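You operate a simulated robot arm through the tools that you are given. There is no shell and no other tool. Be economical: measure what you need, move in short steps, check, and stop when the job is done.

You run a simulated two-armed robot. Do the job below in one go: nothing can be reset, and whatever is moved stays where it is left.

TASK
Take the desk job card and put it on the white tank sheet. Then put the red lock tag on the top of the control desk. Then take the yellow lock tag and put it on the shelf of the tool stand. Then take the jug of pale blue water and leave it on the yellow sheet. Then put the jug of green water on the ledge of the steel stand. Then put the clip tray on top of the drain pan. Then shut the tow flap. Then put the clipped job card on the top of the control desk. Then push the green cover shut. The order counts. Set down upright: yellow lock tag, jug of pale blue water, jug of green water.

Only the result counts: the job must be done as asked and must still hold three seconds after the hand-in. Knocking over, shifting, dropping, spilling or breaking anything else fails it. Lids that push on must go on centred and level and be pressed home; caps that screw on are set level and turned clockwise until they are tight. Flat cloth is picked up by pressing the open fingertips on it (5 to 10 N) and closing them slowly along it; thin cloth reads only 2 to 8 mm in the jaws.

THE ROBOT
Two 7-joint arms with two-finger parallel grippers on one trunk, on a base that drives. Base frame: it is fixed to the floor where the robot stands at the start and does not move with it; the origin is under the middle of the robot, x ahead of it, y to its left, z up. Lengths are in mm, angles in rad, forces in N, time in s.
The left shoulder is at the start at [70, 177, 966], the right one opposite. With the tool pointing down near the work surface each hand reaches from about 100 to 660 mm from the robot's upright axis, wherever it stands, measured 20 degrees to its own side. Places, roughly: clip tray [250, 2250, 500]; clipped job card [-250, 4500, 1000]; drain pan (27x20x9 cm) [300, 1700, 400]; green cover [-1200, 6200, 1200]; jug of green water [0, 2000, 1000]; jug of pale blue water [250, 1750, 1000]; ledge of the steel stand [-2200, 1200, 600]; red lock tag [1250, 0, 750]; shelf of the tool stand [200, 1900, 400]; tank sheet [250, 2000, 500]; top of the control desk [800, 600, 900]; tow flap [1700, 3700, 500]; yellow lock tag [1250, -250, 750]; yellow sheet [-3000, 2750, 500]. Payload 3.43 kg a hand.
The TCP of each hand is the grasp point between the finger pads, 30 mm short of the fingertips. In the tool frame z runs along the fingers and y along their closing line. Largest opening 94 mm; finger width 28, thickness 10; the body of the gripper, 50 by 96 mm, starts 55 mm behind the TCP.
Orientation is that of the tool frame in the base frame, as a unit quaternion [w, x, y, z]. With the fingers straight down and closing along the base's y, the tool's x points along the base's -x, its y along +y and its z along -z.

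THE INTERFACE
- The arms move only by the tool play_rows. It takes "left_rows", "right_rows" or both (then of equal length, played together; a hand with none holds still); each is a list of rows, each a list of 7 numbers: the turn, a rotation vector about the tool's x, y, z in rad, then the shift along the tool's x, y, z in mm, then the opening, from 0 (shut) to 1 (fully open). In form: [[ax, ay, az, dx, dy, dz, jaw], ...]. A call has 1 to 8 rows; each row is the pose to reach, as a shift and turn from the pose commanded when the call began, along the tool's axes at that moment. A row lasts 0.2 s, in which the tool goes at most 50 mm and 0.15 rad; a call with a longer step from one row to the next is refused whole, and so is a gripper value outside its range. A pose out of reach is approached as far as the arm can. The call stops where the force on the tool passes 40 N (or 10 N more than at its start, if that is more) or the arm is blocked; 0.2 s more then pass. Each finger travels about 153 mm/s and halts on what it meets, pressing with about 34 N; the grip force reading is that of the motor and also rises with nothing between the fingers. The clock runs only during rows and for 0.2 s after the last one: add rows that repeat a pose to give the fingers time. It gives the time, the measured TCP pose, the force on the tool (base axes), the opening and the grip force at its end, in the units of the frame above (readings bear some noise), with the torque about the TCP (base axes, N m) and any sound that the robot's microphone picked up.
- Cameras (640 x 400 px; columns grow to the right, rows downward): "scene" is now at [144.1, 20.5, 1327.2]; the picture's right is [0.26, -0.97, 0.00], its down [-0.23, -0.06, -0.97] and it looks along [0.94, 0.25, -0.23] (base axes); focal length 249 px, centre (320, 200). "left" rides on the left gripper at [76, -14, -103] in its tool frame; the picture's right is [0.18, 0.98, 0.00], its down [-0.75, 0.14, -0.64] and it looks along [-0.63, 0.12, 0.77] (tool axes); focal length 243 px, centre (320, 200). "right" rides on the right gripper at [76, 14, -103] in its tool frame; the picture's right is [-0.18, 0.98, 0.00], its down [-0.75, -0.14, -0.64] and it looks along [-0.63, -0.12, 0.77] (tool axes); focal length 243 px, centre (320, 200).
- get_image(camera): a new picture of that camera. It takes no simulated time.
- move_column(by): slides the trunk up (or, below 0, down) by that many mm; the arms and the scene camera ride with it, the base frame stays. It gives what a move gives, with no picture.
- steer(legs): drives the robot by 1 to 6 legs, each [ahead, turn to the left] in mm and rad, along the robot's own axes; the way and the turn of a leg run together, so that a leg with both is an arc; at most 1500 mm and 3.142 rad a leg. The arms and the cameras ride along, it lands a little off, and it stops where it bumps. It gives what a move gives.
- aim_head(pan, tilt): turns the head with the scene camera to pan (to the left, within 1.501 rad either way) and tilt (down, from -0.506 to 1.204), counted from straight ahead of the robot. It gives what a move gives.
- measure_at(camera, pixels): for up to 12 pixels [column, row] of the newest picture of that camera ("zoom" is the newest enlarged one), the place [x, y, z] in the base frame of the surface seen there, good to about 2 mm, but the place of the scene camera against the robot may be out by one fixed shift of up to 12 mm in any direction. It takes no simulated time.
- close_up(camera, box): a new picture of the part [left, top, right, bottom] of that camera's present view, enlarged. It takes no simulated time.
- close_job(): hands the job in; it is judged then, once.

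Work in short steps. Measure before you move; look again where a grasp or a placing could have gone wrong, and mend it. You have 322 turns and 200 pictures in all, those below and enlarged ones among them. Open the grippers and draw the arms clear of the work before you hand the job in, unless the task says otherwise.

The tools are called after "Call:" as a command line: name --argument value ..., lists and objects as JSON in quotes. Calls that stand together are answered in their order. play_rows: Moves the arms, as the interface text tells. Its arguments: {"type":"object","properties":{"left_rows":{"type":"array","items":{"type":"array","items":{"type":"number"}}},"right_rows":{"type":"array","items":{"type":"array","items":{"type":"number"}}}},"required":[]} The other tools are called the same way: move_column (by) slides the trunk up or down; steer (legs) drives the base; aim_head (pan, tilt) turns the head that bears the scene camera; get_image (camera) takes a picture; measure_at (camera, pixels) gives the place of the surface under pixels of a picture; close_up (camera, box) takes an enlarged picture of a part of a camera's view; close_job () hands the job in.

At the start:

```text
time: 0.0
left_ee_pos: [414.1, 415.2, 1215.2]
left_ee_rot: [0.001, 0.001, 1.0, -0.001]
left_ft_force: [0.5, 0.2, 0.5]
left_wrist_torque: [-0.03, -0.01, 0.0]
left_grip_width: 94.1
left_grasp_force: 0.0
right_ee_pos: [422.7, -16.0, 1208.5]
right_ee_rot: [0.001, -0.001, 1.0, 0.0]
right_ft_force: [0.6, 0.0, 0.0]
right_wrist_torque: [0.03, 0.03, 0.03]
right_grip_width: 94.0
right_grasp_force: 0.1
trunk travel left (down, up): [-546.0, 294.0]
robot x, y, heading: [2.9, -1.6, 0.004]
head pan, tilt: [0.262, 0.236]
```

scene: 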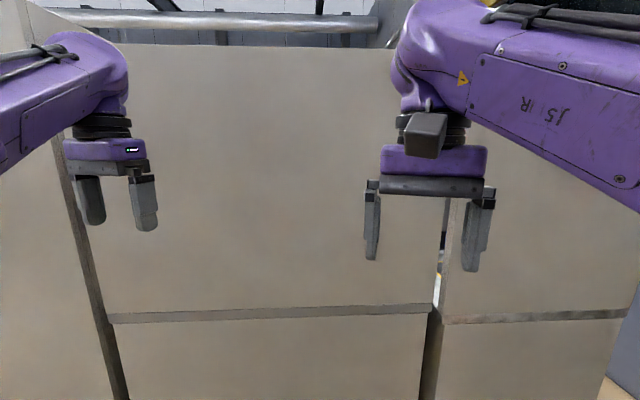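
right: 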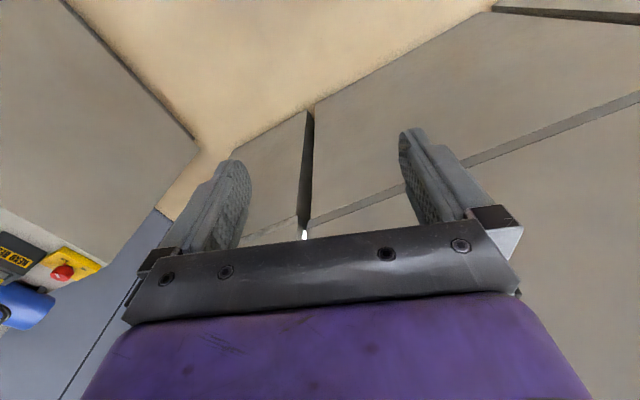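
left: 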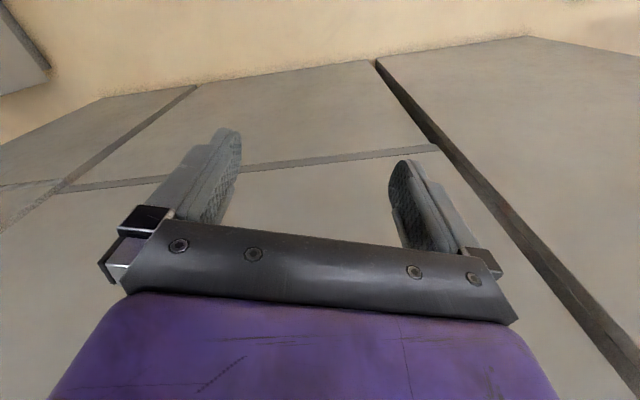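

The start picture shows only panels of a desk or machine ahead. I'll turn the head to look around.

Call:
aim_head --pan -0.5 --tilt 0.4

Call:
get_image --camera "scene"

Call:
aim_head --pan 1.4 --tilt 0.3

Call:
get_image --camera "scene"

```text
time: 1.1
left_ee_pos: [412.7, 416.9, 1214.9]
left_ee_rot: [0.0, 0.0, 1.0, 0.0]
left_ft_force: [-0.2, 0.4, -0.2]
left_wrist_torque: [0.01, -0.03, -0.01]
left_grip_width: 94.2
left_grasp_force: 0.0
right_ee_pos: [422.9, -15.5, 1210.4]
right_ee_rot: [0.001, 0.0, 1.0, 0.0]
right_ft_force: [0.0, 1.0, -0.5]
right_wrist_torque: [0.01, -0.01, 0.01]
right_grip_width: 94.1
right_grasp_force: 0.0
trunk travel left (down, up): [-546.0, 294.0]
robot x, y, heading: [-3.2, -0.2, -0.002]
head pan, tilt: [-0.499, 0.4]
```

```text
196 pictures are left
```

scene: 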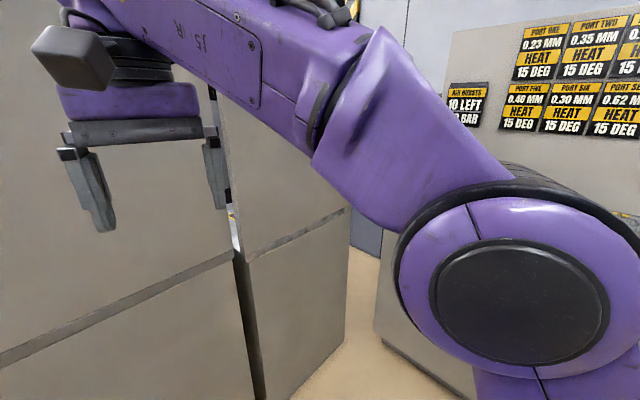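

```text
time: 3.0
left_ee_pos: [412.9, 417.5, 1216.3]
left_ee_rot: [0.0, 0.0, 1.0, -0.001]
left_ft_force: [-1.4, 0.4, -0.4]
left_wrist_torque: [0.0, 0.0, -0.01]
left_grip_width: 94.2
left_grasp_force: 0.0
right_ee_pos: [423.4, -16.2, 1208.0]
right_ee_rot: [0.001, 0.0, 1.0, 0.0]
right_ft_force: [0.3, -0.8, -0.4]
right_wrist_torque: [0.01, 0.01, 0.0]
right_grip_width: 93.8
right_grasp_force: 0.1
trunk travel left (down, up): [-546.0, 294.0]
robot x, y, heading: [0.0, 0.9, -0.0]
head pan, tilt: [1.4, 0.3]
```

```text
195 pictures are left
```

scene: 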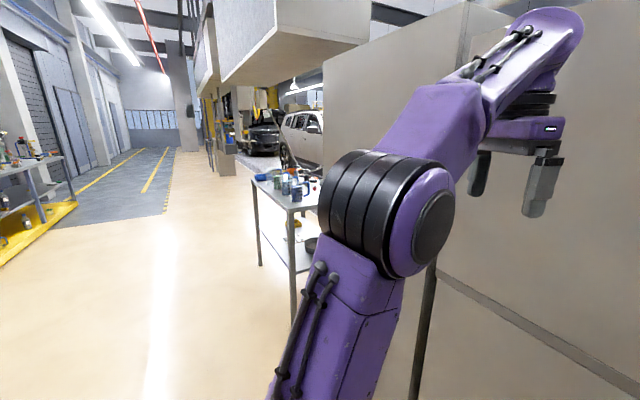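

I'll look ahead with the trunk as is and measure the panels and the stand in the view.

Call:
measure_at --camera "scene" --pixels '[[290, 180], [300, 240], [400, 100], [450, 230], [540, 250], [255, 190], [300, 185], [250, 140], [160, 280], [40, 240]]'

Call:
close_up --camera "scene" --box '[200, 100, 360, 300]'

Call:
aim_head --pan 0.3 --tilt -0.2

Call:
get_image --camera "scene"

```text
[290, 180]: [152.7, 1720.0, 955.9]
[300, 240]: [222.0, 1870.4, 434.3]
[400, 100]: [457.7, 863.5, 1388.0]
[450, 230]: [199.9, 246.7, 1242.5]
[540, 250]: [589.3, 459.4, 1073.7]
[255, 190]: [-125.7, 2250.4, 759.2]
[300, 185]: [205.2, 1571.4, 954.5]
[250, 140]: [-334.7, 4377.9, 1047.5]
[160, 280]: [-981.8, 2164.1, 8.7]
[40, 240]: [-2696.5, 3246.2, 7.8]
```

```text
2.00 times, centred on (280, 200) of scene
```

zoom: 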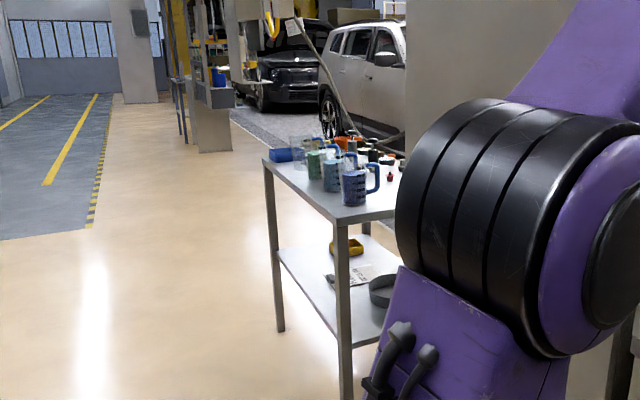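

```text
time: 4.3
left_ee_pos: [413.5, 416.9, 1215.5]
left_ee_rot: [0.0, 0.001, 1.0, 0.0]
left_ft_force: [-0.3, -0.3, 1.4]
left_wrist_torque: [0.0, 0.02, 0.01]
left_grip_width: 93.8
left_grasp_force: 0.0
right_ee_pos: [422.8, -16.7, 1210.0]
right_ee_rot: [0.001, 0.0, 1.0, 0.0]
right_ft_force: [0.8, -0.4, -0.5]
right_wrist_torque: [0.03, 0.0, 0.02]
right_grip_width: 94.0
right_grasp_force: 0.1
trunk travel left (down, up): [-546.0, 294.0]
robot x, y, heading: [-0.9, -2.3, 0.0]
head pan, tilt: [0.3, -0.201]
```

```text
193 pictures are left
```

scene: 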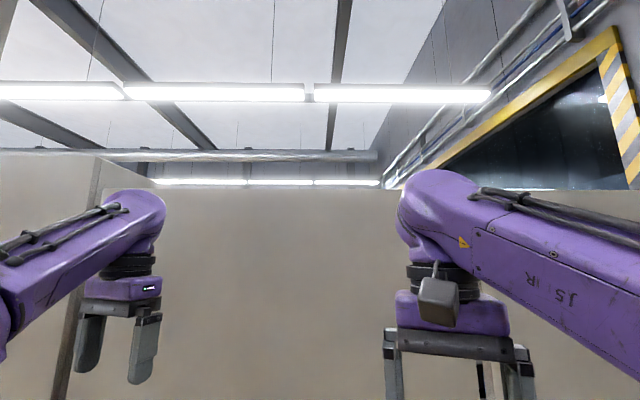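

I'll measure the panel ahead, and look to the right with the head.

Call:
measure_at --camera "scene" --pixels '[[250, 240], [250, 380], [300, 200], [250, 192], [50, 370], [120, 180], [20, 200], [460, 380], [580, 220], [620, 230], [600, 60]]'

Call:
aim_head --pan -0.9 --tilt 0.1

Call:
get_image --camera "scene"

```text
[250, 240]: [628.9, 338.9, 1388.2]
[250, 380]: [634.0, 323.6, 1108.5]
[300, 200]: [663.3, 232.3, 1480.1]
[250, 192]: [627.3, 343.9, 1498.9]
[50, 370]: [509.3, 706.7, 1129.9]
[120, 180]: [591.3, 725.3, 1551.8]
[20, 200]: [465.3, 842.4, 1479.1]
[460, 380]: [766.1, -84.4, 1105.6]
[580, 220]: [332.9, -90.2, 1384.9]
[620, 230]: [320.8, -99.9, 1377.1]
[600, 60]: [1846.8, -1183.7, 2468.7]
```

```text
time: 5.7
left_ee_pos: [414.7, 416.4, 1216.2]
left_ee_rot: [0.0, 0.001, 1.0, 0.0]
left_ft_force: [0.1, -0.4, 0.3]
left_wrist_torque: [-0.02, -0.02, 0.01]
left_grip_width: 94.0
left_grasp_force: 0.1
right_ee_pos: [424.1, -16.2, 1209.0]
right_ee_rot: [0.002, -0.001, 1.0, 0.0]
right_ft_force: [-0.2, 1.0, -0.2]
right_wrist_torque: [-0.01, 0.04, 0.0]
right_grip_width: 94.0
right_grasp_force: 0.0
trunk travel left (down, up): [-546.0, 294.0]
robot x, y, heading: [3.7, 0.3, 0.005]
head pan, tilt: [-0.901, 0.099]
```

```text
192 pictures are left
```

scene: 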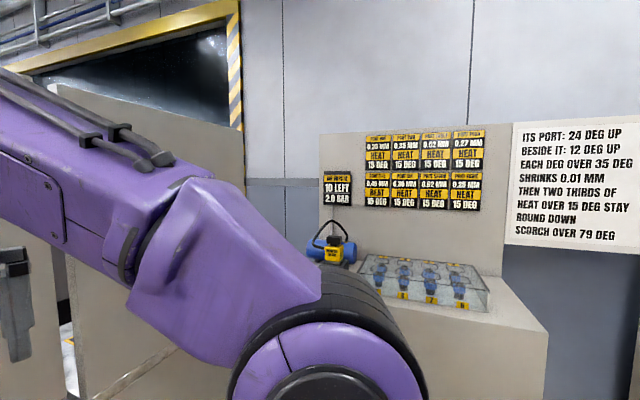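

Panels about 1.5 m tall stand about 0.65 m ahead. I'll look fully right before I back off.

Call:
aim_head --pan -1.5 --tilt 0.4

Call:
get_image --camera "scene"

Call:
aim_head --pan 1.5 --tilt 0.5

Call:
get_image --camera "scene"

```text
time: 6.7
left_ee_pos: [414.5, 416.7, 1216.0]
left_ee_rot: [-0.001, -0.001, 1.0, 0.0]
left_ft_force: [-0.1, 0.3, 0.0]
left_wrist_torque: [0.02, 0.01, -0.01]
left_grip_width: 94.1
left_grasp_force: 0.2
right_ee_pos: [422.9, -16.0, 1209.3]
right_ee_rot: [0.001, 0.0, 1.0, -0.001]
right_ft_force: [-0.7, -0.8, 0.3]
right_wrist_torque: [0.0, 0.01, 0.01]
right_grip_width: 94.1
right_grasp_force: 0.0
trunk travel left (down, up): [-546.0, 294.0]
robot x, y, heading: [-0.0, -0.1, 0.005]
head pan, tilt: [-1.499, 0.4]
```

```text
191 pictures are left
```

scene: 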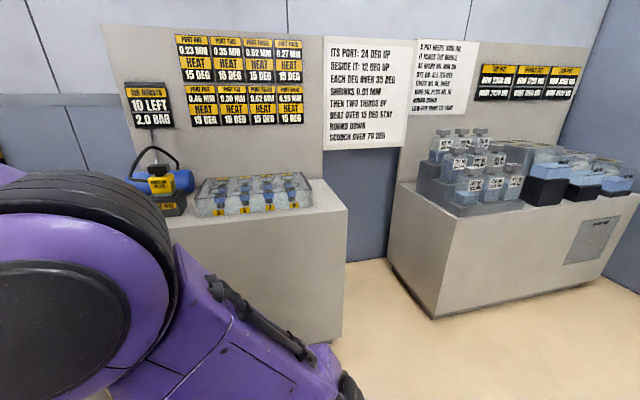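

```text
time: 9.3
left_ee_pos: [413.4, 416.1, 1216.4]
left_ee_rot: [0.001, 0.0, 1.0, -0.001]
left_ft_force: [-0.1, -1.0, -0.4]
left_wrist_torque: [0.02, 0.02, 0.01]
left_grip_width: 94.2
left_grasp_force: 0.0
right_ee_pos: [423.6, -17.3, 1208.3]
right_ee_rot: [0.002, -0.001, 1.0, 0.0]
right_ft_force: [-0.5, -0.8, -0.3]
right_wrist_torque: [-0.03, -0.02, -0.01]
right_grip_width: 93.8
right_grasp_force: 0.1
trunk travel left (down, up): [-546.0, 294.0]
robot x, y, heading: [-1.8, -0.8, 0.004]
head pan, tilt: [1.499, 0.499]
```

```text
190 pictures are left
```

scene: 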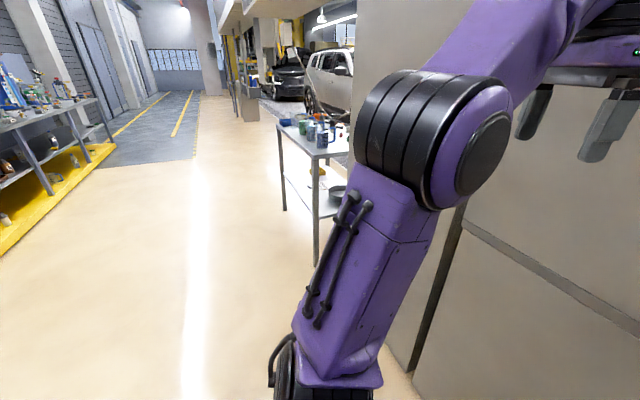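

The panel tops are near z=1500, and raising the trunk 290 puts the camera at about 1617. I'll do that to look over them.

Call:
move_column --by 290

Call:
aim_head --pan 0.4 --tilt 0.5

Call:
get_image --camera "scene"

Call:
get_image --camera "right"

Call:
get_image --camera "left"

```text
time: 12.2
left_ee_pos: [413.8, 416.4, 1506.5]
left_ee_rot: [0.0, 0.0, 1.0, 0.0]
left_ft_force: [0.5, -0.5, 0.0]
left_wrist_torque: [-0.02, 0.03, -0.02]
left_grip_width: 94.1
left_grasp_force: 0.1
right_ee_pos: [424.0, -15.6, 1498.6]
right_ee_rot: [0.001, 0.0, 1.0, 0.0]
right_ft_force: [0.6, 0.0, 0.7]
right_wrist_torque: [0.01, 0.02, -0.01]
right_grip_width: 93.7
right_grasp_force: 0.0
trunk travel left (down, up): [-836.0, 4.0]
robot x, y, heading: [-0.5, -6.8, -0.003]
head pan, tilt: [1.499, 0.499]
```

```text
time: 13.6
left_ee_pos: [413.3, 415.9, 1505.2]
left_ee_rot: [0.001, 0.001, 1.0, 0.0]
left_ft_force: [-0.1, -0.8, -0.3]
left_wrist_torque: [0.03, 0.02, 0.02]
left_grip_width: 94.1
left_grasp_force: 0.0
right_ee_pos: [424.0, -15.7, 1499.8]
right_ee_rot: [0.001, -0.001, 1.0, 0.0]
right_ft_force: [1.2, 0.7, 0.2]
right_wrist_torque: [0.01, 0.0, -0.01]
right_grip_width: 93.9
right_grasp_force: 0.1
trunk travel left (down, up): [-836.0, 4.0]
robot x, y, heading: [1.5, 0.1, 0.003]
head pan, tilt: [0.4, 0.499]
```

```text
189 pictures are left
```

scene: 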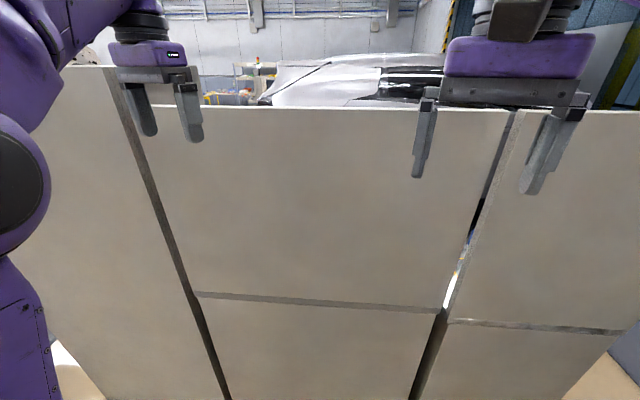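

```text
188 pictures are left
```

right: 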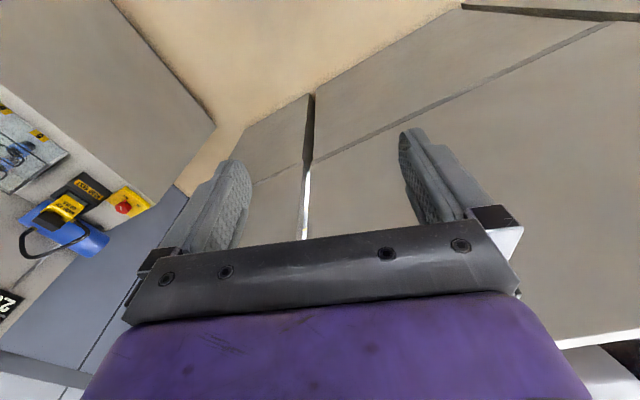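

```text
187 pictures are left
```

left: 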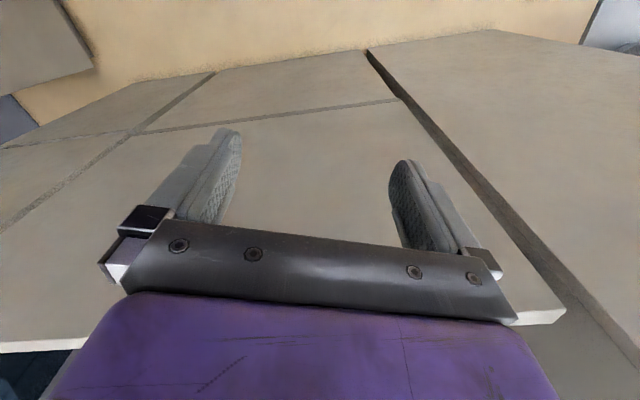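

A car and more lie behind the screen. I'll back off 400, turn left 1.57 and look towards the gap between the screen's left end and the tool stand.

Call:
steer --legs '[[-400, 0], [0, 1.57]]'

Call:
aim_head --pan -0.5 --tilt 0.4

Call:
get_image --camera "scene"

Call:
aim_head --pan 0.7 --tilt 0.4

Call:
get_image --camera "scene"

```text
time: 20.0
left_ee_pos: [-830.5, 408.5, 1505.7]
left_ee_rot: [0.001, 0.71, -0.704, -0.001]
left_ft_force: [-0.3, 0.3, -0.7]
left_wrist_torque: [0.0, 0.01, -0.03]
left_grip_width: 94.0
left_grasp_force: 0.1
right_ee_pos: [-397.6, 423.5, 1497.9]
right_ee_rot: [-0.001, 0.712, -0.702, 0.0]
right_ft_force: [-0.3, 0.0, 0.6]
right_wrist_torque: [0.02, 0.05, 0.01]
right_grip_width: 94.1
right_grasp_force: 0.1
trunk travel left (down, up): [-836.0, 4.0]
robot x, y, heading: [-410.3, 0.3, 1.585]
head pan, tilt: [0.4, 0.499]
```

```text
time: 21.2
left_ee_pos: [-830.1, 409.9, 1505.8]
left_ee_rot: [0.0, 0.711, -0.704, -0.001]
left_ft_force: [1.0, 0.0, 0.0]
left_wrist_torque: [0.02, -0.02, -0.03]
left_grip_width: 93.8
left_grasp_force: 0.1
right_ee_pos: [-397.6, 424.2, 1499.5]
right_ee_rot: [-0.001, 0.712, -0.702, 0.0]
right_ft_force: [1.1, 0.2, -0.3]
right_wrist_torque: [-0.02, -0.03, 0.04]
right_grip_width: 94.1
right_grasp_force: 0.2
trunk travel left (down, up): [-836.0, 4.0]
robot x, y, heading: [-406.6, -0.7, 1.583]
head pan, tilt: [-0.499, 0.4]
```

```text
186 pictures are left
```

scene: 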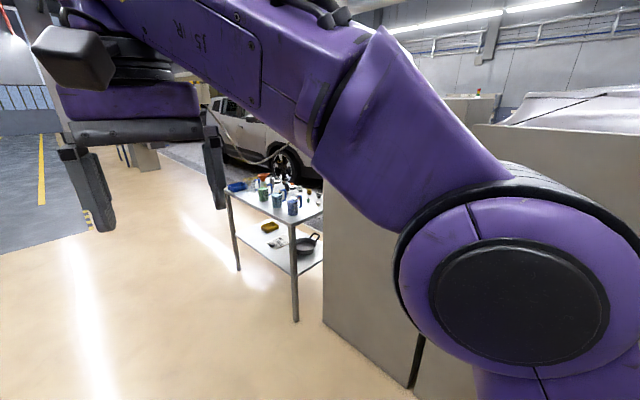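

```text
time: 22.6
left_ee_pos: [-830.9, 407.7, 1506.5]
left_ee_rot: [0.0, 0.712, -0.702, 0.0]
left_ft_force: [-0.5, -0.6, -0.3]
left_wrist_torque: [0.01, 0.0, -0.01]
left_grip_width: 94.0
left_grasp_force: 0.0
right_ee_pos: [-398.0, 425.4, 1499.8]
right_ee_rot: [-0.001, 0.712, -0.702, -0.001]
right_ft_force: [0.4, -0.5, -0.7]
right_wrist_torque: [-0.02, -0.04, -0.03]
right_grip_width: 93.9
right_grasp_force: 0.0
trunk travel left (down, up): [-836.0, 4.0]
robot x, y, heading: [-406.2, -0.6, 1.582]
head pan, tilt: [0.7, 0.4]
```

```text
185 pictures are left
```

scene: 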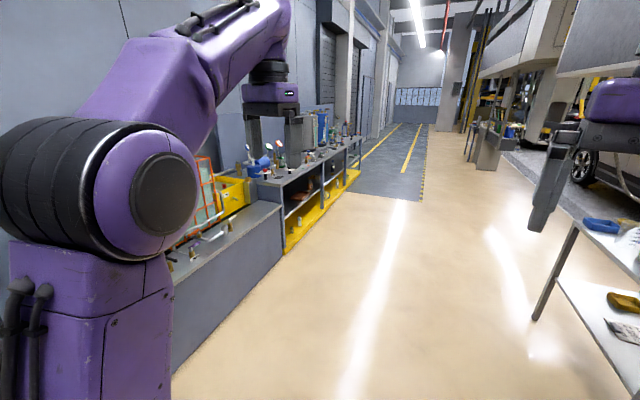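

The aisle is clear. I'll drive ahead 700 and look right behind the screen.

Call:
steer --legs '[[1000, 0]]'

Call:
aim_head --pan -1.2 --tilt 0.5

Call:
get_image --camera "scene"

Call:
aim_head --pan -0.5 --tilt 0.6

Call:
get_image --camera "scene"

```text
time: 27.9
left_ee_pos: [-845.3, 1447.5, 1506.4]
left_ee_rot: [0.0, 0.712, -0.702, -0.002]
left_ft_force: [-0.6, -0.3, 0.2]
left_wrist_torque: [0.03, 0.0, -0.03]
left_grip_width: 94.0
left_grasp_force: 0.0
right_ee_pos: [-413.2, 1464.9, 1499.7]
right_ee_rot: [-0.001, 0.713, -0.701, -0.001]
right_ft_force: [-0.1, -0.3, 0.0]
right_wrist_torque: [-0.01, -0.02, 0.0]
right_grip_width: 93.8
right_grasp_force: 0.0
trunk travel left (down, up): [-836.0, 4.0]
robot x, y, heading: [-422.5, 1039.2, 1.585]
head pan, tilt: [0.7, 0.4]
```

```text
time: 29.8
left_ee_pos: [-844.8, 1449.8, 1505.7]
left_ee_rot: [0.0, 0.712, -0.702, -0.002]
left_ft_force: [-0.2, 0.2, 0.0]
left_wrist_torque: [-0.02, 0.0, -0.03]
left_grip_width: 94.0
left_grasp_force: 0.1
right_ee_pos: [-413.3, 1465.1, 1498.0]
right_ee_rot: [-0.001, 0.713, -0.701, -0.001]
right_ft_force: [0.2, 0.8, 0.0]
right_wrist_torque: [0.03, 0.0, 0.02]
right_grip_width: 94.1
right_grasp_force: 0.0
trunk travel left (down, up): [-836.0, 4.0]
robot x, y, heading: [-423.9, 1043.0, 1.586]
head pan, tilt: [-1.201, 0.499]
```

```text
184 pictures are left
```

scene: 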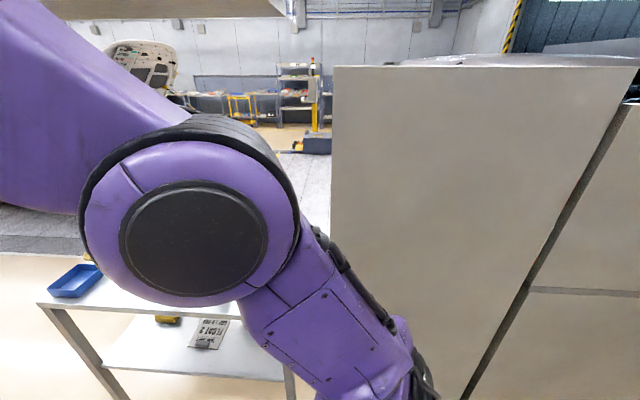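

```text
time: 30.9
left_ee_pos: [-845.0, 1448.4, 1505.8]
left_ee_rot: [-0.001, 0.712, -0.702, 0.0]
left_ft_force: [-0.2, 0.3, 0.5]
left_wrist_torque: [0.02, -0.02, 0.0]
left_grip_width: 94.0
left_grasp_force: 0.0
right_ee_pos: [-412.5, 1465.0, 1498.8]
right_ee_rot: [-0.001, 0.713, -0.701, -0.001]
right_ft_force: [-0.4, -1.1, -1.0]
right_wrist_torque: [-0.03, -0.03, 0.01]
right_grip_width: 94.1
right_grasp_force: 0.0
trunk travel left (down, up): [-836.0, 4.0]
robot x, y, heading: [-423.3, 1042.7, 1.587]
head pan, tilt: [-0.499, 0.6]
```

```text
183 pictures are left
```

scene: 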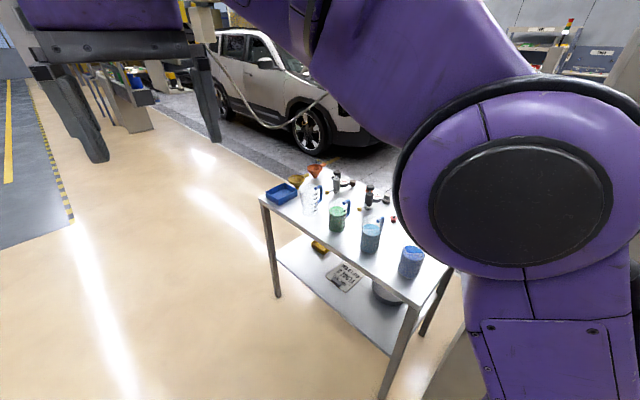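

The right arm blocks the view to the right. I'll turn the robot right to face the gap, which at 1.5 m hand height clears the stand.

Call:
steer --legs '[[0, -1.2]]'

Call:
aim_head --pan 0.0 --tilt 0.5

Call:
get_image --camera "scene"

Call:
measure_at --camera "scene" --pixels '[[320, 200]]'

```text
time: 34.2
left_ee_pos: [-200.0, 1584.9, 1504.9]
left_ee_rot: [0.001, -0.194, 0.981, 0.0]
left_ft_force: [-0.5, 0.8, -0.2]
left_wrist_torque: [-0.01, 0.0, -0.03]
left_grip_width: 94.1
left_grasp_force: 0.1
right_ee_pos: [-25.9, 1188.4, 1499.6]
right_ee_rot: [0.002, -0.195, 0.981, 0.001]
right_ft_force: [-0.2, 0.2, -0.5]
right_wrist_torque: [0.01, -0.02, -0.03]
right_grip_width: 93.9
right_grasp_force: 0.0
trunk travel left (down, up): [-836.0, 4.0]
robot x, y, heading: [-421.1, 1040.5, 0.391]
head pan, tilt: [-0.499, 0.6]
```

```text
time: 35.2
left_ee_pos: [-199.5, 1583.9, 1506.2]
left_ee_rot: [0.001, -0.194, 0.981, 0.0]
left_ft_force: [-0.9, -1.2, 0.1]
left_wrist_torque: [-0.01, 0.01, -0.01]
left_grip_width: 93.8
left_grasp_force: 0.1
right_ee_pos: [-25.5, 1187.5, 1499.8]
right_ee_rot: [0.002, -0.196, 0.981, 0.001]
right_ft_force: [0.9, -0.5, -0.8]
right_wrist_torque: [0.03, -0.02, 0.01]
right_grip_width: 93.9
right_grasp_force: 0.1
trunk travel left (down, up): [-836.0, 4.0]
robot x, y, heading: [-424.5, 1040.1, 0.393]
head pan, tilt: [0.0, 0.499]
```

```text
182 pictures are left
```

scene: 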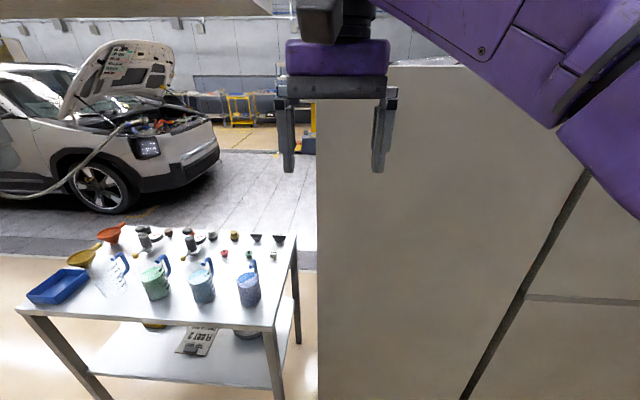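

```text
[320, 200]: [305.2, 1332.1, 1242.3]
```

Now the stand is in view. I'll measure the stand corners, jugs and the panel end.

Call:
measure_at --camera "scene" --pixels '[[22, 309], [275, 326], [294, 232], [60, 258], [155, 270], [202, 275], [248, 275], [95, 372], [280, 385], [196, 340], [312, 300]]'

Call:
close_up --camera "scene" --box '[0, 200, 320, 400]'

```text
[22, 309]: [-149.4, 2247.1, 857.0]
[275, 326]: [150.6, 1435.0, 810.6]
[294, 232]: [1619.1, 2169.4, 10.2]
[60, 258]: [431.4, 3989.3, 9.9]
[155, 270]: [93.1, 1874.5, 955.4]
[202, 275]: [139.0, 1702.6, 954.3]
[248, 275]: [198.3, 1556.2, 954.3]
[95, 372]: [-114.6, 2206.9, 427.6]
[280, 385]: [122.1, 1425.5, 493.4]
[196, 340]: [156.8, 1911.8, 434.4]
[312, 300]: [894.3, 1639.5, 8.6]
```

```text
2.00 times, centred on (160, 300) of scene
```

zoom: 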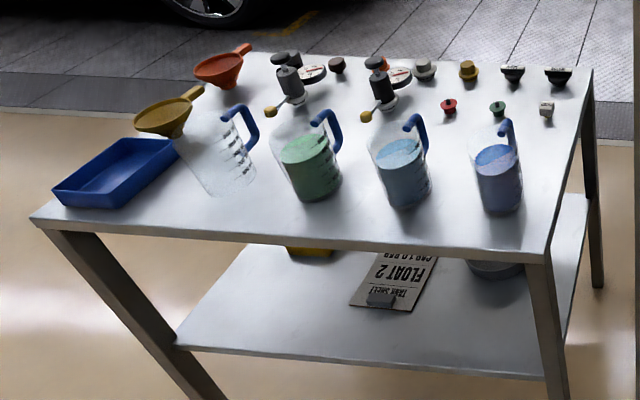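

The jugs from left to right are clear, green, pale blue and dark blue, and the tank sheet lies on the lower shelf. I'll measure the car's extents to plan a way round.

Call:
measure_at --camera "scene" --pixels '[[100, 213], [130, 190], [215, 150], [200, 170], [40, 190], [240, 200], [10, 240], [300, 200], [240, 110], [290, 150]]'

Call:
aim_head --pan 0.8 --tilt 0.4

Call:
get_image --camera "scene"

```text
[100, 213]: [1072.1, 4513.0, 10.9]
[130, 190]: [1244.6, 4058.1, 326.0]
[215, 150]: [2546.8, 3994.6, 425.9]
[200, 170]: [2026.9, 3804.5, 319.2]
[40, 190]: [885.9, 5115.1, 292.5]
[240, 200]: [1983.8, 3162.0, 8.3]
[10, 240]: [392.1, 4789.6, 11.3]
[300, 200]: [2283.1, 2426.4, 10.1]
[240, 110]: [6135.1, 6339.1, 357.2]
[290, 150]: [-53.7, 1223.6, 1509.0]
```

```text
time: 36.3
left_ee_pos: [-199.6, 1584.6, 1505.4]
left_ee_rot: [0.0, -0.195, 0.981, 0.001]
left_ft_force: [1.3, -0.2, 0.4]
left_wrist_torque: [0.0, 0.02, 0.0]
left_grip_width: 93.9
left_grasp_force: 0.1
right_ee_pos: [-25.0, 1187.9, 1499.1]
right_ee_rot: [0.001, -0.196, 0.981, 0.0]
right_ft_force: [-0.2, -0.8, 0.7]
right_wrist_torque: [0.01, 0.03, 0.02]
right_grip_width: 94.0
right_grasp_force: 0.0
trunk travel left (down, up): [-836.0, 4.0]
robot x, y, heading: [-421.8, 1041.7, 0.39]
head pan, tilt: [0.799, 0.4]
```

```text
180 pictures are left
```

scene: 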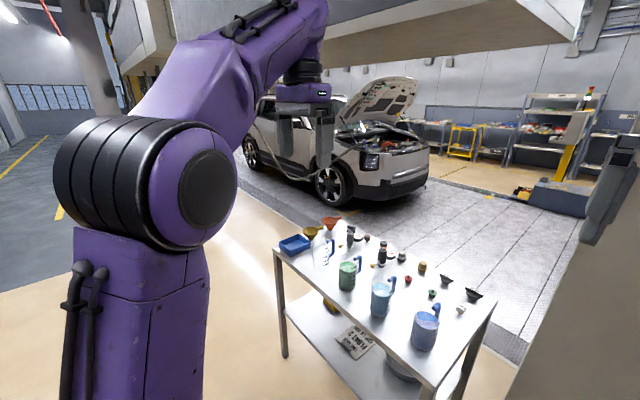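

I'll check the height of the overhead box before driving past it.

Call:
measure_at --camera "scene" --pixels '[[400, 50], [150, 55], [520, 35], [345, 100], [500, 280], [470, 292], [520, 340]]'

Call:
steer --legs '[[0, 1.18], [1450, 0], [330, 0], [0, -1.57]]'

Call:
aim_head --pan 0.0 --tilt 0.4

Call:
get_image --camera "scene"

```text
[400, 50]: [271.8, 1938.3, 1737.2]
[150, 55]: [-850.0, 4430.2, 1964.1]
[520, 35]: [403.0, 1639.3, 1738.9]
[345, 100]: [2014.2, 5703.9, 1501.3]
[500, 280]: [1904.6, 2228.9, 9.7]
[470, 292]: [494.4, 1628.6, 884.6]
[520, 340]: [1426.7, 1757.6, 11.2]
```

```text
time: 44.9
left_ee_pos: [-817.3, 2655.8, 1504.9]
left_ee_rot: [0.001, -0.686, 0.727, 0.0]
left_ft_force: [-0.9, -0.6, -0.2]
left_wrist_torque: [0.03, -0.01, 0.0]
left_grip_width: 93.9
left_grasp_force: 0.1
right_ee_pos: [-381.1, 2640.7, 1509.9]
right_ee_rot: [0.013, -0.683, 0.729, 0.03]
right_ft_force: [1.7, 1.0, 0.2]
right_wrist_torque: [-0.1, 0.11, 0.03]
right_grip_width: 94.0
right_grasp_force: 0.1
trunk travel left (down, up): [-836.0, 4.0]
robot x, y, heading: [-426.5, 2216.2, 1.417]
head pan, tilt: [0.799, 0.4]
stopped in leg 2: the robot was blocked; the commanded pose is now the measured one
```

```text
time: 46.0
left_ee_pos: [-816.6, 2651.1, 1506.6]
left_ee_rot: [0.003, -0.686, 0.728, 0.001]
left_ft_force: [1.0, 0.4, -0.4]
left_wrist_torque: [-0.03, -0.02, 0.01]
left_grip_width: 93.9
left_grasp_force: 0.0
right_ee_pos: [-381.3, 2636.1, 1511.5]
right_ee_rot: [0.014, -0.685, 0.728, 0.033]
right_ft_force: [0.4, -0.3, 0.3]
right_wrist_torque: [-0.02, -0.02, 0.03]
right_grip_width: 94.0
right_grasp_force: 0.0
trunk travel left (down, up): [-836.0, 4.0]
robot x, y, heading: [-431.9, 2217.8, 1.418]
head pan, tilt: [0.0, 0.4]
```

```text
179 pictures are left
```

scene: 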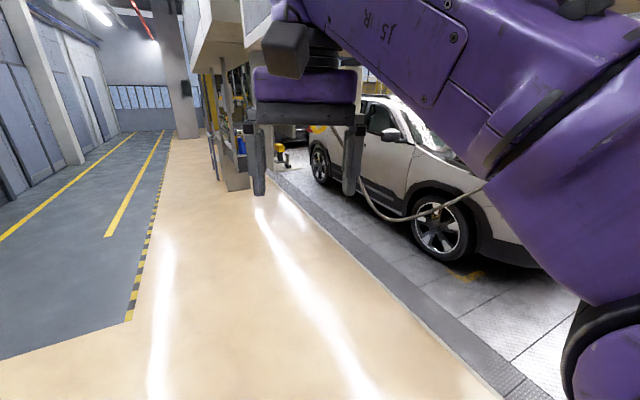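

The right arm hit the overhead box, whose bottom is near z=1740. I'll lower the trunk by 300, check for damage, and go on.

Call:
move_column --by -290

Call:
aim_head --pan -1.5 --tilt 0.5

Call:
get_image --camera "scene"

```text
time: 49.0
left_ee_pos: [-817.1, 2650.4, 1218.0]
left_ee_rot: [0.004, -0.686, 0.728, 0.002]
left_ft_force: [0.0, -0.3, -0.2]
left_wrist_torque: [-0.01, 0.0, -0.01]
left_grip_width: 94.3
left_grasp_force: 0.0
right_ee_pos: [-380.1, 2636.2, 1223.1]
right_ee_rot: [0.014, -0.685, 0.728, 0.032]
right_ft_force: [-0.4, 0.2, 0.4]
right_wrist_torque: [-0.01, 0.01, -0.02]
right_grip_width: 93.9
right_grasp_force: 0.0
trunk travel left (down, up): [-546.0, 294.0]
robot x, y, heading: [-429.0, 2215.9, 1.417]
head pan, tilt: [0.0, 0.4]
```

```text
time: 50.6
left_ee_pos: [-817.6, 2650.9, 1217.8]
left_ee_rot: [0.003, -0.686, 0.727, 0.001]
left_ft_force: [0.5, 0.0, 0.1]
left_wrist_torque: [0.04, 0.02, -0.01]
left_grip_width: 93.9
left_grasp_force: 0.1
right_ee_pos: [-379.4, 2636.2, 1222.2]
right_ee_rot: [0.014, -0.685, 0.728, 0.033]
right_ft_force: [0.5, 0.4, 0.6]
right_wrist_torque: [-0.04, 0.04, -0.03]
right_grip_width: 94.1
right_grasp_force: 0.1
trunk travel left (down, up): [-546.0, 294.0]
robot x, y, heading: [-429.9, 2218.0, 1.415]
head pan, tilt: [-1.499, 0.499]
```

```text
178 pictures are left
```

scene: 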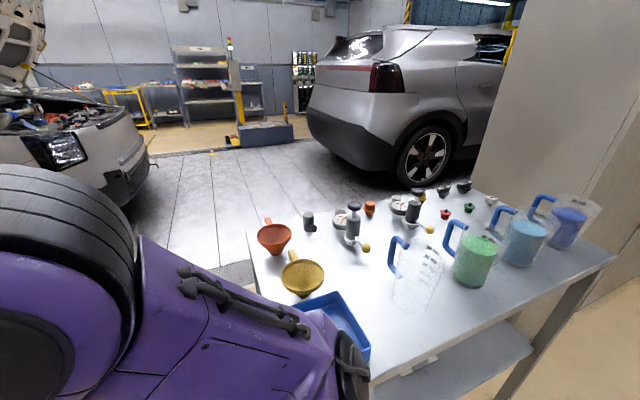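

The stand is untouched and the tops are clear. I'll straighten, go on 750, and face the bay.

Call:
steer --legs '[[0, 0.25], [750, 0], [0, -1.65]]'

Call:
aim_head --pan -0.2 --tilt 0.35

Call:
get_image --camera "scene"

```text
time: 51.8
left_ee_pos: [-884.3, 2557.3, 1216.9]
left_ee_rot: [-0.003, 0.744, -0.668, -0.002]
left_ft_force: [0.4, 0.0, 0.0]
left_wrist_torque: [-0.03, 0.0, -0.02]
left_grip_width: 94.0
left_grasp_force: 0.0
right_ee_pos: [-450.9, 2611.1, 1231.1]
right_ee_rot: [-0.024, 0.74, -0.669, -0.06]
right_ft_force: [-3.0, -2.7, -0.2]
right_wrist_torque: [0.21, -0.2, -0.01]
right_grip_width: 93.8
right_grasp_force: 0.1
trunk travel left (down, up): [-546.0, 294.0]
robot x, y, heading: [-430.1, 2192.3, 1.512]
head pan, tilt: [-1.499, 0.499]
stopped in leg 1: the robot was blocked; the commanded pose is now the measured one
```

```text
time: 53.2
left_ee_pos: [-883.3, 2559.3, 1215.5]
left_ee_rot: [-0.002, 0.743, -0.669, -0.002]
left_ft_force: [-0.6, 1.0, -0.7]
left_wrist_torque: [0.0, 0.01, -0.02]
left_grip_width: 93.9
left_grasp_force: 0.0
right_ee_pos: [-448.9, 2614.0, 1229.7]
right_ee_rot: [-0.02, 0.741, -0.669, -0.06]
right_ft_force: [-0.2, 1.1, -0.7]
right_wrist_torque: [-0.02, 0.02, -0.04]
right_grip_width: 93.9
right_grasp_force: 0.1
trunk travel left (down, up): [-546.0, 294.0]
robot x, y, heading: [-435.3, 2195.5, 1.52]
head pan, tilt: [-0.201, 0.351]
```

```text
177 pictures are left
```

scene: 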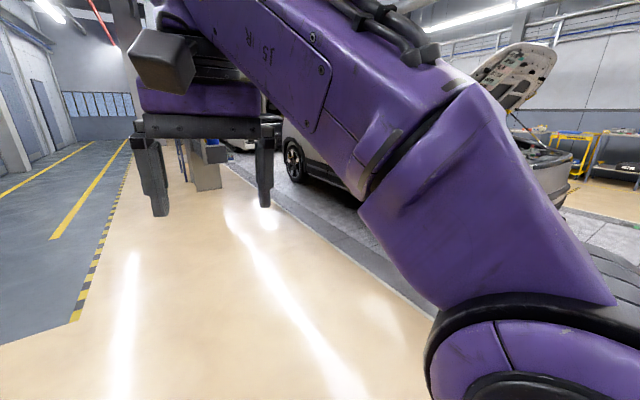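

Something on the right side touched. I'll look down right to see what the arm is near.

Call:
aim_head --pan -1.5 --tilt 0.8

Call:
get_image --camera "scene"

Call:
measure_at --camera "scene" --pixels '[[250, 240], [300, 300], [150, 250], [60, 200], [320, 340], [330, 260], [400, 200]]'

```text
time: 54.7
left_ee_pos: [-883.8, 2559.2, 1217.3]
left_ee_rot: [-0.003, 0.744, -0.668, -0.001]
left_ft_force: [0.4, 0.1, -0.1]
left_wrist_torque: [0.01, 0.02, 0.03]
left_grip_width: 93.9
left_grasp_force: 0.0
right_ee_pos: [-449.2, 2613.1, 1231.1]
right_ee_rot: [-0.021, 0.74, -0.67, -0.059]
right_ft_force: [-0.5, -1.2, -0.6]
right_wrist_torque: [0.03, 0.0, 0.0]
right_grip_width: 94.1
right_grasp_force: 0.1
trunk travel left (down, up): [-546.0, 294.0]
robot x, y, heading: [-425.6, 2198.5, 1.514]
head pan, tilt: [-1.499, 0.799]
```

```text
176 pictures are left
```

scene: 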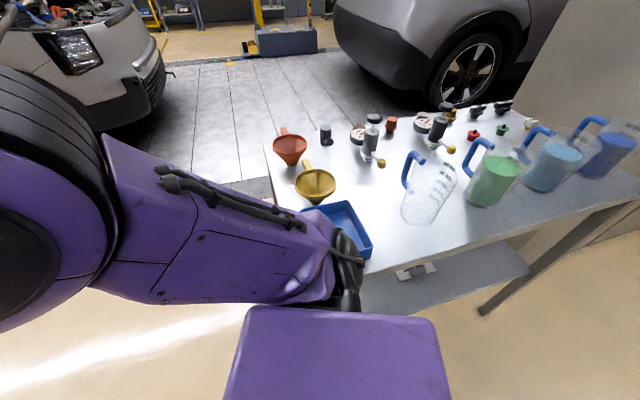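

```text
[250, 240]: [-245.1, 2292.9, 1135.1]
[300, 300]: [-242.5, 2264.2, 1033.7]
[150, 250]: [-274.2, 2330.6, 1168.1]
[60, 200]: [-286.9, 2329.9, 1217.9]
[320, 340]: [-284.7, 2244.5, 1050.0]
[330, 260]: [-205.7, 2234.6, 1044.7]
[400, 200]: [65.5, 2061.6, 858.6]
```

The base is most likely against the stand's near-left leg, since the stand's front edge slopes away towards -y. I'll back 600, which opens clearance, then re-measure the stand corner.

Call:
steer --legs '[[-500, 0]]'

Call:
aim_head --pan -0.5 --tilt 0.8

Call:
get_image --camera "scene"

```text
time: 57.6
left_ee_pos: [-911.4, 2066.1, 1216.8]
left_ee_rot: [-0.003, 0.746, -0.665, -0.002]
left_ft_force: [0.0, 0.7, -0.3]
left_wrist_torque: [0.03, 0.03, -0.01]
left_grip_width: 93.9
left_grasp_force: 0.1
right_ee_pos: [-476.8, 2124.2, 1230.2]
right_ee_rot: [-0.021, 0.743, -0.666, -0.059]
right_ft_force: [0.4, -0.2, 0.1]
right_wrist_torque: [0.0, 0.01, 0.03]
right_grip_width: 94.0
right_grasp_force: 0.0
trunk travel left (down, up): [-546.0, 294.0]
robot x, y, heading: [-455.6, 1707.5, 1.525]
head pan, tilt: [-1.499, 0.799]
```

```text
time: 58.9
left_ee_pos: [-911.0, 2065.8, 1216.3]
left_ee_rot: [-0.002, 0.746, -0.665, -0.001]
left_ft_force: [0.2, 0.1, -0.8]
left_wrist_torque: [0.01, 0.0, -0.03]
left_grip_width: 94.2
left_grasp_force: 0.0
right_ee_pos: [-477.7, 2125.0, 1230.6]
right_ee_rot: [-0.02, 0.743, -0.666, -0.059]
right_ft_force: [0.3, -0.8, 0.4]
right_wrist_torque: [-0.01, -0.02, 0.01]
right_grip_width: 94.0
right_grasp_force: 0.2
trunk travel left (down, up): [-546.0, 294.0]
robot x, y, heading: [-454.2, 1705.6, 1.529]
head pan, tilt: [-0.499, 0.799]
```

```text
175 pictures are left
```

scene: 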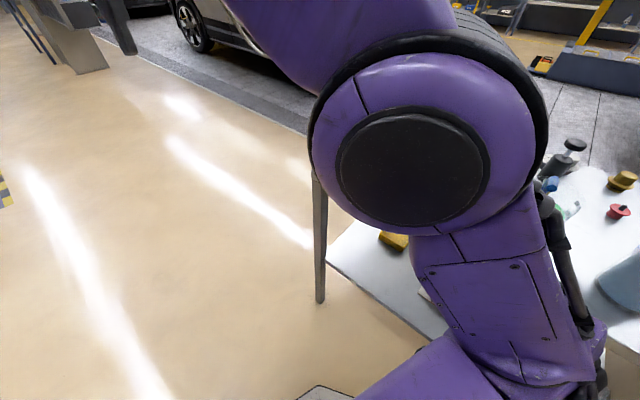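

I'll measure the leg foot and shelf corner.

Call:
measure_at --camera "scene" --pixels '[[320, 295], [320, 220], [329, 258], [395, 240], [320, 392], [620, 225]]'

Call:
steer --legs '[[-400, 0]]'

Call:
steer --legs '[[0, -0.8]]'

Call:
aim_head --pan -0.2 --tilt 0.5

Call:
get_image --camera "scene"

```text
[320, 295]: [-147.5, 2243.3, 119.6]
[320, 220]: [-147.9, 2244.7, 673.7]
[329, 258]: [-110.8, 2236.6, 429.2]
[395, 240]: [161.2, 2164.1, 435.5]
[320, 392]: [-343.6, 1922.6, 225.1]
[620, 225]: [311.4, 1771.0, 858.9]
```

```text
time: 61.4
left_ee_pos: [-928.9, 1660.6, 1216.2]
left_ee_rot: [-0.002, 0.743, -0.669, -0.002]
left_ft_force: [-0.2, 0.8, -0.5]
left_wrist_torque: [0.03, -0.02, -0.03]
left_grip_width: 94.2
left_grasp_force: 0.0
right_ee_pos: [-493.5, 1715.1, 1230.1]
right_ee_rot: [-0.021, 0.74, -0.67, -0.059]
right_ft_force: [-0.3, 0.8, -0.2]
right_wrist_torque: [0.04, -0.01, 0.01]
right_grip_width: 94.0
right_grasp_force: 0.1
trunk travel left (down, up): [-546.0, 294.0]
robot x, y, heading: [-476.8, 1298.3, 1.514]
head pan, tilt: [-0.499, 0.799]
```

```text
time: 63.9
left_ee_pos: [-538.1, 1875.2, 1216.1]
left_ee_rot: [0.002, -0.429, 0.903, 0.0]
left_ft_force: [0.1, -0.8, -0.2]
left_wrist_torque: [0.01, -0.03, 0.02]
left_grip_width: 94.1
left_grasp_force: 0.0
right_ee_pos: [-194.2, 1606.5, 1227.7]
right_ee_rot: [0.041, -0.428, 0.902, 0.043]
right_ft_force: [-0.5, 0.0, 0.3]
right_wrist_torque: [0.02, 0.03, 0.0]
right_grip_width: 94.4
right_grasp_force: 0.1
trunk travel left (down, up): [-546.0, 294.0]
robot x, y, heading: [-479.2, 1294.5, 0.72]
head pan, tilt: [-0.499, 0.799]
```

```text
time: 64.7
left_ee_pos: [-538.2, 1875.1, 1216.9]
left_ee_rot: [0.003, -0.43, 0.903, 0.0]
left_ft_force: [-0.2, -0.2, -0.7]
left_wrist_torque: [0.06, 0.03, 0.01]
left_grip_width: 93.9
left_grasp_force: 0.2
right_ee_pos: [-194.3, 1606.1, 1228.0]
right_ee_rot: [0.042, -0.427, 0.902, 0.044]
right_ft_force: [0.2, 0.6, -0.3]
right_wrist_torque: [0.01, 0.0, -0.01]
right_grip_width: 94.3
right_grasp_force: 0.1
trunk travel left (down, up): [-546.0, 294.0]
robot x, y, heading: [-477.3, 1295.7, 0.728]
head pan, tilt: [-0.201, 0.499]
```

```text
174 pictures are left
```

scene: 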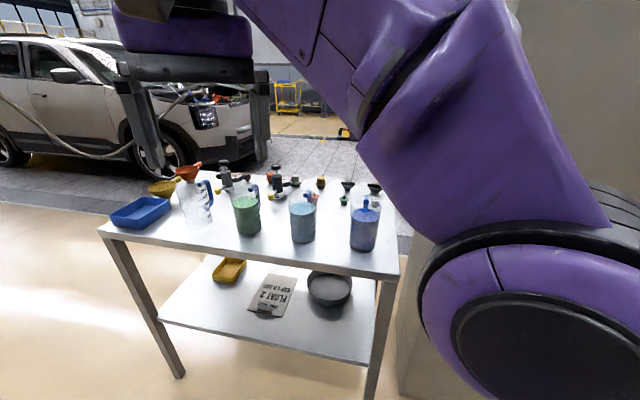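

The stand has not moved. I'll swing wider: heading about 1.75, drive 1750, and then face +x.

Call:
steer --legs '[[0, 1.03], [1400, 0], [300, 0], [0, -1.75]]'

Call:
aim_head --pan -0.2 --tilt 0.35

Call:
get_image --camera "scene"

```text
time: 80.1
left_ee_pos: [-472.1, 3440.8, 1217.8]
left_ee_rot: [0.003, -0.093, 0.996, 0.0]
left_ft_force: [0.3, 0.9, 0.2]
left_wrist_torque: [0.0, 0.03, 0.05]
left_grip_width: 94.1
left_grasp_force: 0.0
right_ee_pos: [-381.6, 3014.7, 1225.9]
right_ee_rot: [0.052, -0.091, 0.994, 0.026]
right_ft_force: [0.2, 0.9, 0.5]
right_wrist_torque: [-0.01, 0.03, 0.0]
right_grip_width: 93.9
right_grasp_force: 0.1
trunk travel left (down, up): [-546.0, 294.0]
robot x, y, heading: [-798.1, 2959.5, 0.027]
head pan, tilt: [-0.201, 0.499]
```

```text
time: 80.8
left_ee_pos: [-473.3, 3440.4, 1217.6]
left_ee_rot: [0.003, -0.093, 0.996, -0.001]
left_ft_force: [0.8, -0.2, 0.3]
left_wrist_torque: [-0.02, 0.0, 0.01]
left_grip_width: 93.9
left_grasp_force: 0.0
right_ee_pos: [-383.2, 3014.9, 1226.0]
right_ee_rot: [0.053, -0.092, 0.994, 0.026]
right_ft_force: [-0.2, 0.7, -0.6]
right_wrist_torque: [0.01, -0.01, 0.03]
right_grip_width: 93.8
right_grasp_force: 0.1
trunk travel left (down, up): [-546.0, 294.0]
robot x, y, heading: [-798.6, 2956.4, 0.02]
head pan, tilt: [-0.201, 0.351]
```

```text
173 pictures are left
```

scene: 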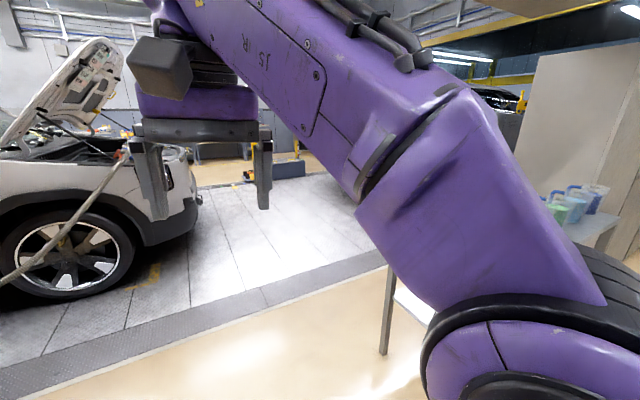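

I'll drive ahead 1450 into the bay between the stand and the SUV and look right behind the screen.

Call:
steer --legs '[[1450, 0]]'

Call:
aim_head --pan -1.3 --tilt 0.2

Call:
get_image --camera "scene"

```text
time: 88.0
left_ee_pos: [986.1, 3473.4, 1216.4]
left_ee_rot: [0.003, -0.09, 0.996, -0.001]
left_ft_force: [-0.4, 0.5, 0.2]
left_wrist_torque: [-0.02, 0.0, -0.02]
left_grip_width: 93.8
left_grasp_force: 0.0
right_ee_pos: [1073.9, 3044.7, 1226.4]
right_ee_rot: [0.053, -0.089, 0.994, 0.025]
right_ft_force: [0.0, 0.2, 0.3]
right_wrist_torque: [0.0, 0.05, -0.03]
right_grip_width: 93.9
right_grasp_force: 0.1
trunk travel left (down, up): [-546.0, 294.0]
robot x, y, heading: [659.6, 2991.8, 0.02]
head pan, tilt: [-0.201, 0.351]
```

```text
time: 89.3
left_ee_pos: [986.4, 3472.3, 1216.5]
left_ee_rot: [0.003, -0.09, 0.996, -0.001]
left_ft_force: [0.7, 0.4, -0.2]
left_wrist_torque: [0.02, 0.02, 0.02]
left_grip_width: 94.3
left_grasp_force: 0.1
right_ee_pos: [1074.1, 3046.4, 1225.1]
right_ee_rot: [0.053, -0.088, 0.994, 0.026]
right_ft_force: [0.1, -0.5, -0.3]
right_wrist_torque: [0.02, 0.04, 0.0]
right_grip_width: 94.2
right_grasp_force: 0.1
trunk travel left (down, up): [-546.0, 294.0]
robot x, y, heading: [654.6, 2991.9, 0.018]
head pan, tilt: [-1.3, 0.201]
```

```text
172 pictures are left
```

scene: 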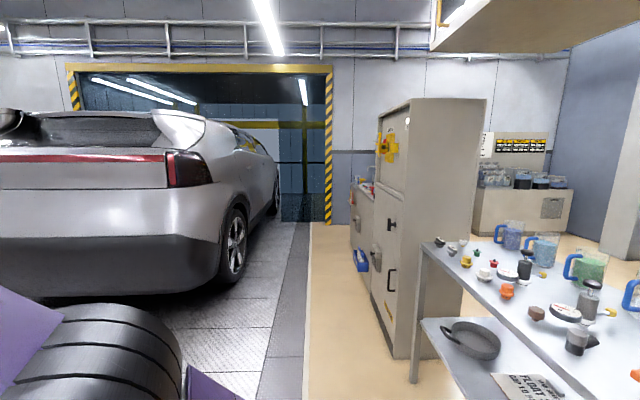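

The "screen" is the back of a tall cabinet facing the sedan bay. I'll zoom on it.

Call:
close_up --camera "scene" --box '[310, 90, 470, 330]'

Call:
measure_at --camera "scene" --pixels '[[385, 145], [392, 240], [357, 215], [357, 185], [390, 350], [370, 285], [300, 280], [235, 240], [310, 320], [360, 262], [405, 120]]'

```text
1.67 times, centred on (390, 210) of scene
```

zoom: 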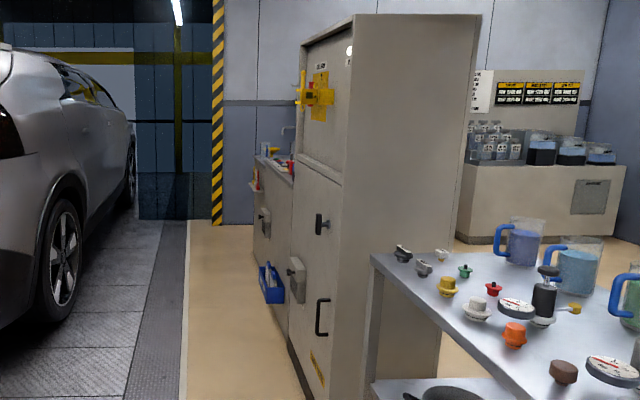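

```text
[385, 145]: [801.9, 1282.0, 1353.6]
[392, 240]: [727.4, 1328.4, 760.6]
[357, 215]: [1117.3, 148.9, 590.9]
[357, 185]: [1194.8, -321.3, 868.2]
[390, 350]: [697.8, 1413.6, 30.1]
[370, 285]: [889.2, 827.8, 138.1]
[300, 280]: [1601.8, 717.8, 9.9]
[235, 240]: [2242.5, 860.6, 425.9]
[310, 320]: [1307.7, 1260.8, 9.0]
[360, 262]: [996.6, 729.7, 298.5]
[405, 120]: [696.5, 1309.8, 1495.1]
```

The desk lies beyond the cabinet along a line of direction (0.31,-0.95). I'll check the sedan's rear clearance before driving down the corridor.

Call:
get_image --camera "scene"

Call:
measure_at --camera "scene" --pixels '[[215, 270], [195, 180], [60, 280], [205, 140], [245, 230], [275, 190]]'

```text
170 pictures are left
```

scene: 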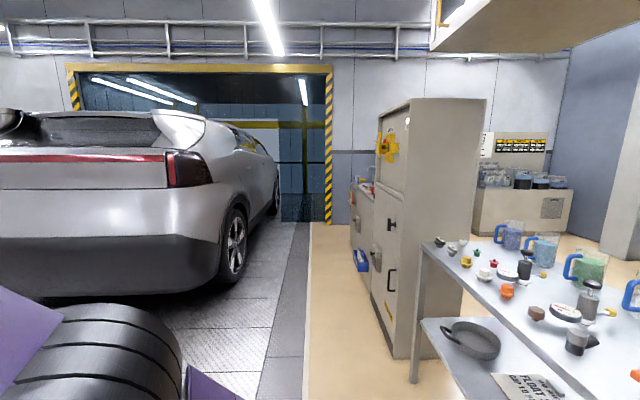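

```text
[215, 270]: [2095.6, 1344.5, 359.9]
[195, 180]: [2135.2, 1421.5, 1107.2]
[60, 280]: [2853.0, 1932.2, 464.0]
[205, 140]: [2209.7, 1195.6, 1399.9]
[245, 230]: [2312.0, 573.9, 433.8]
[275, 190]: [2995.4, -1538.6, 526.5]
```

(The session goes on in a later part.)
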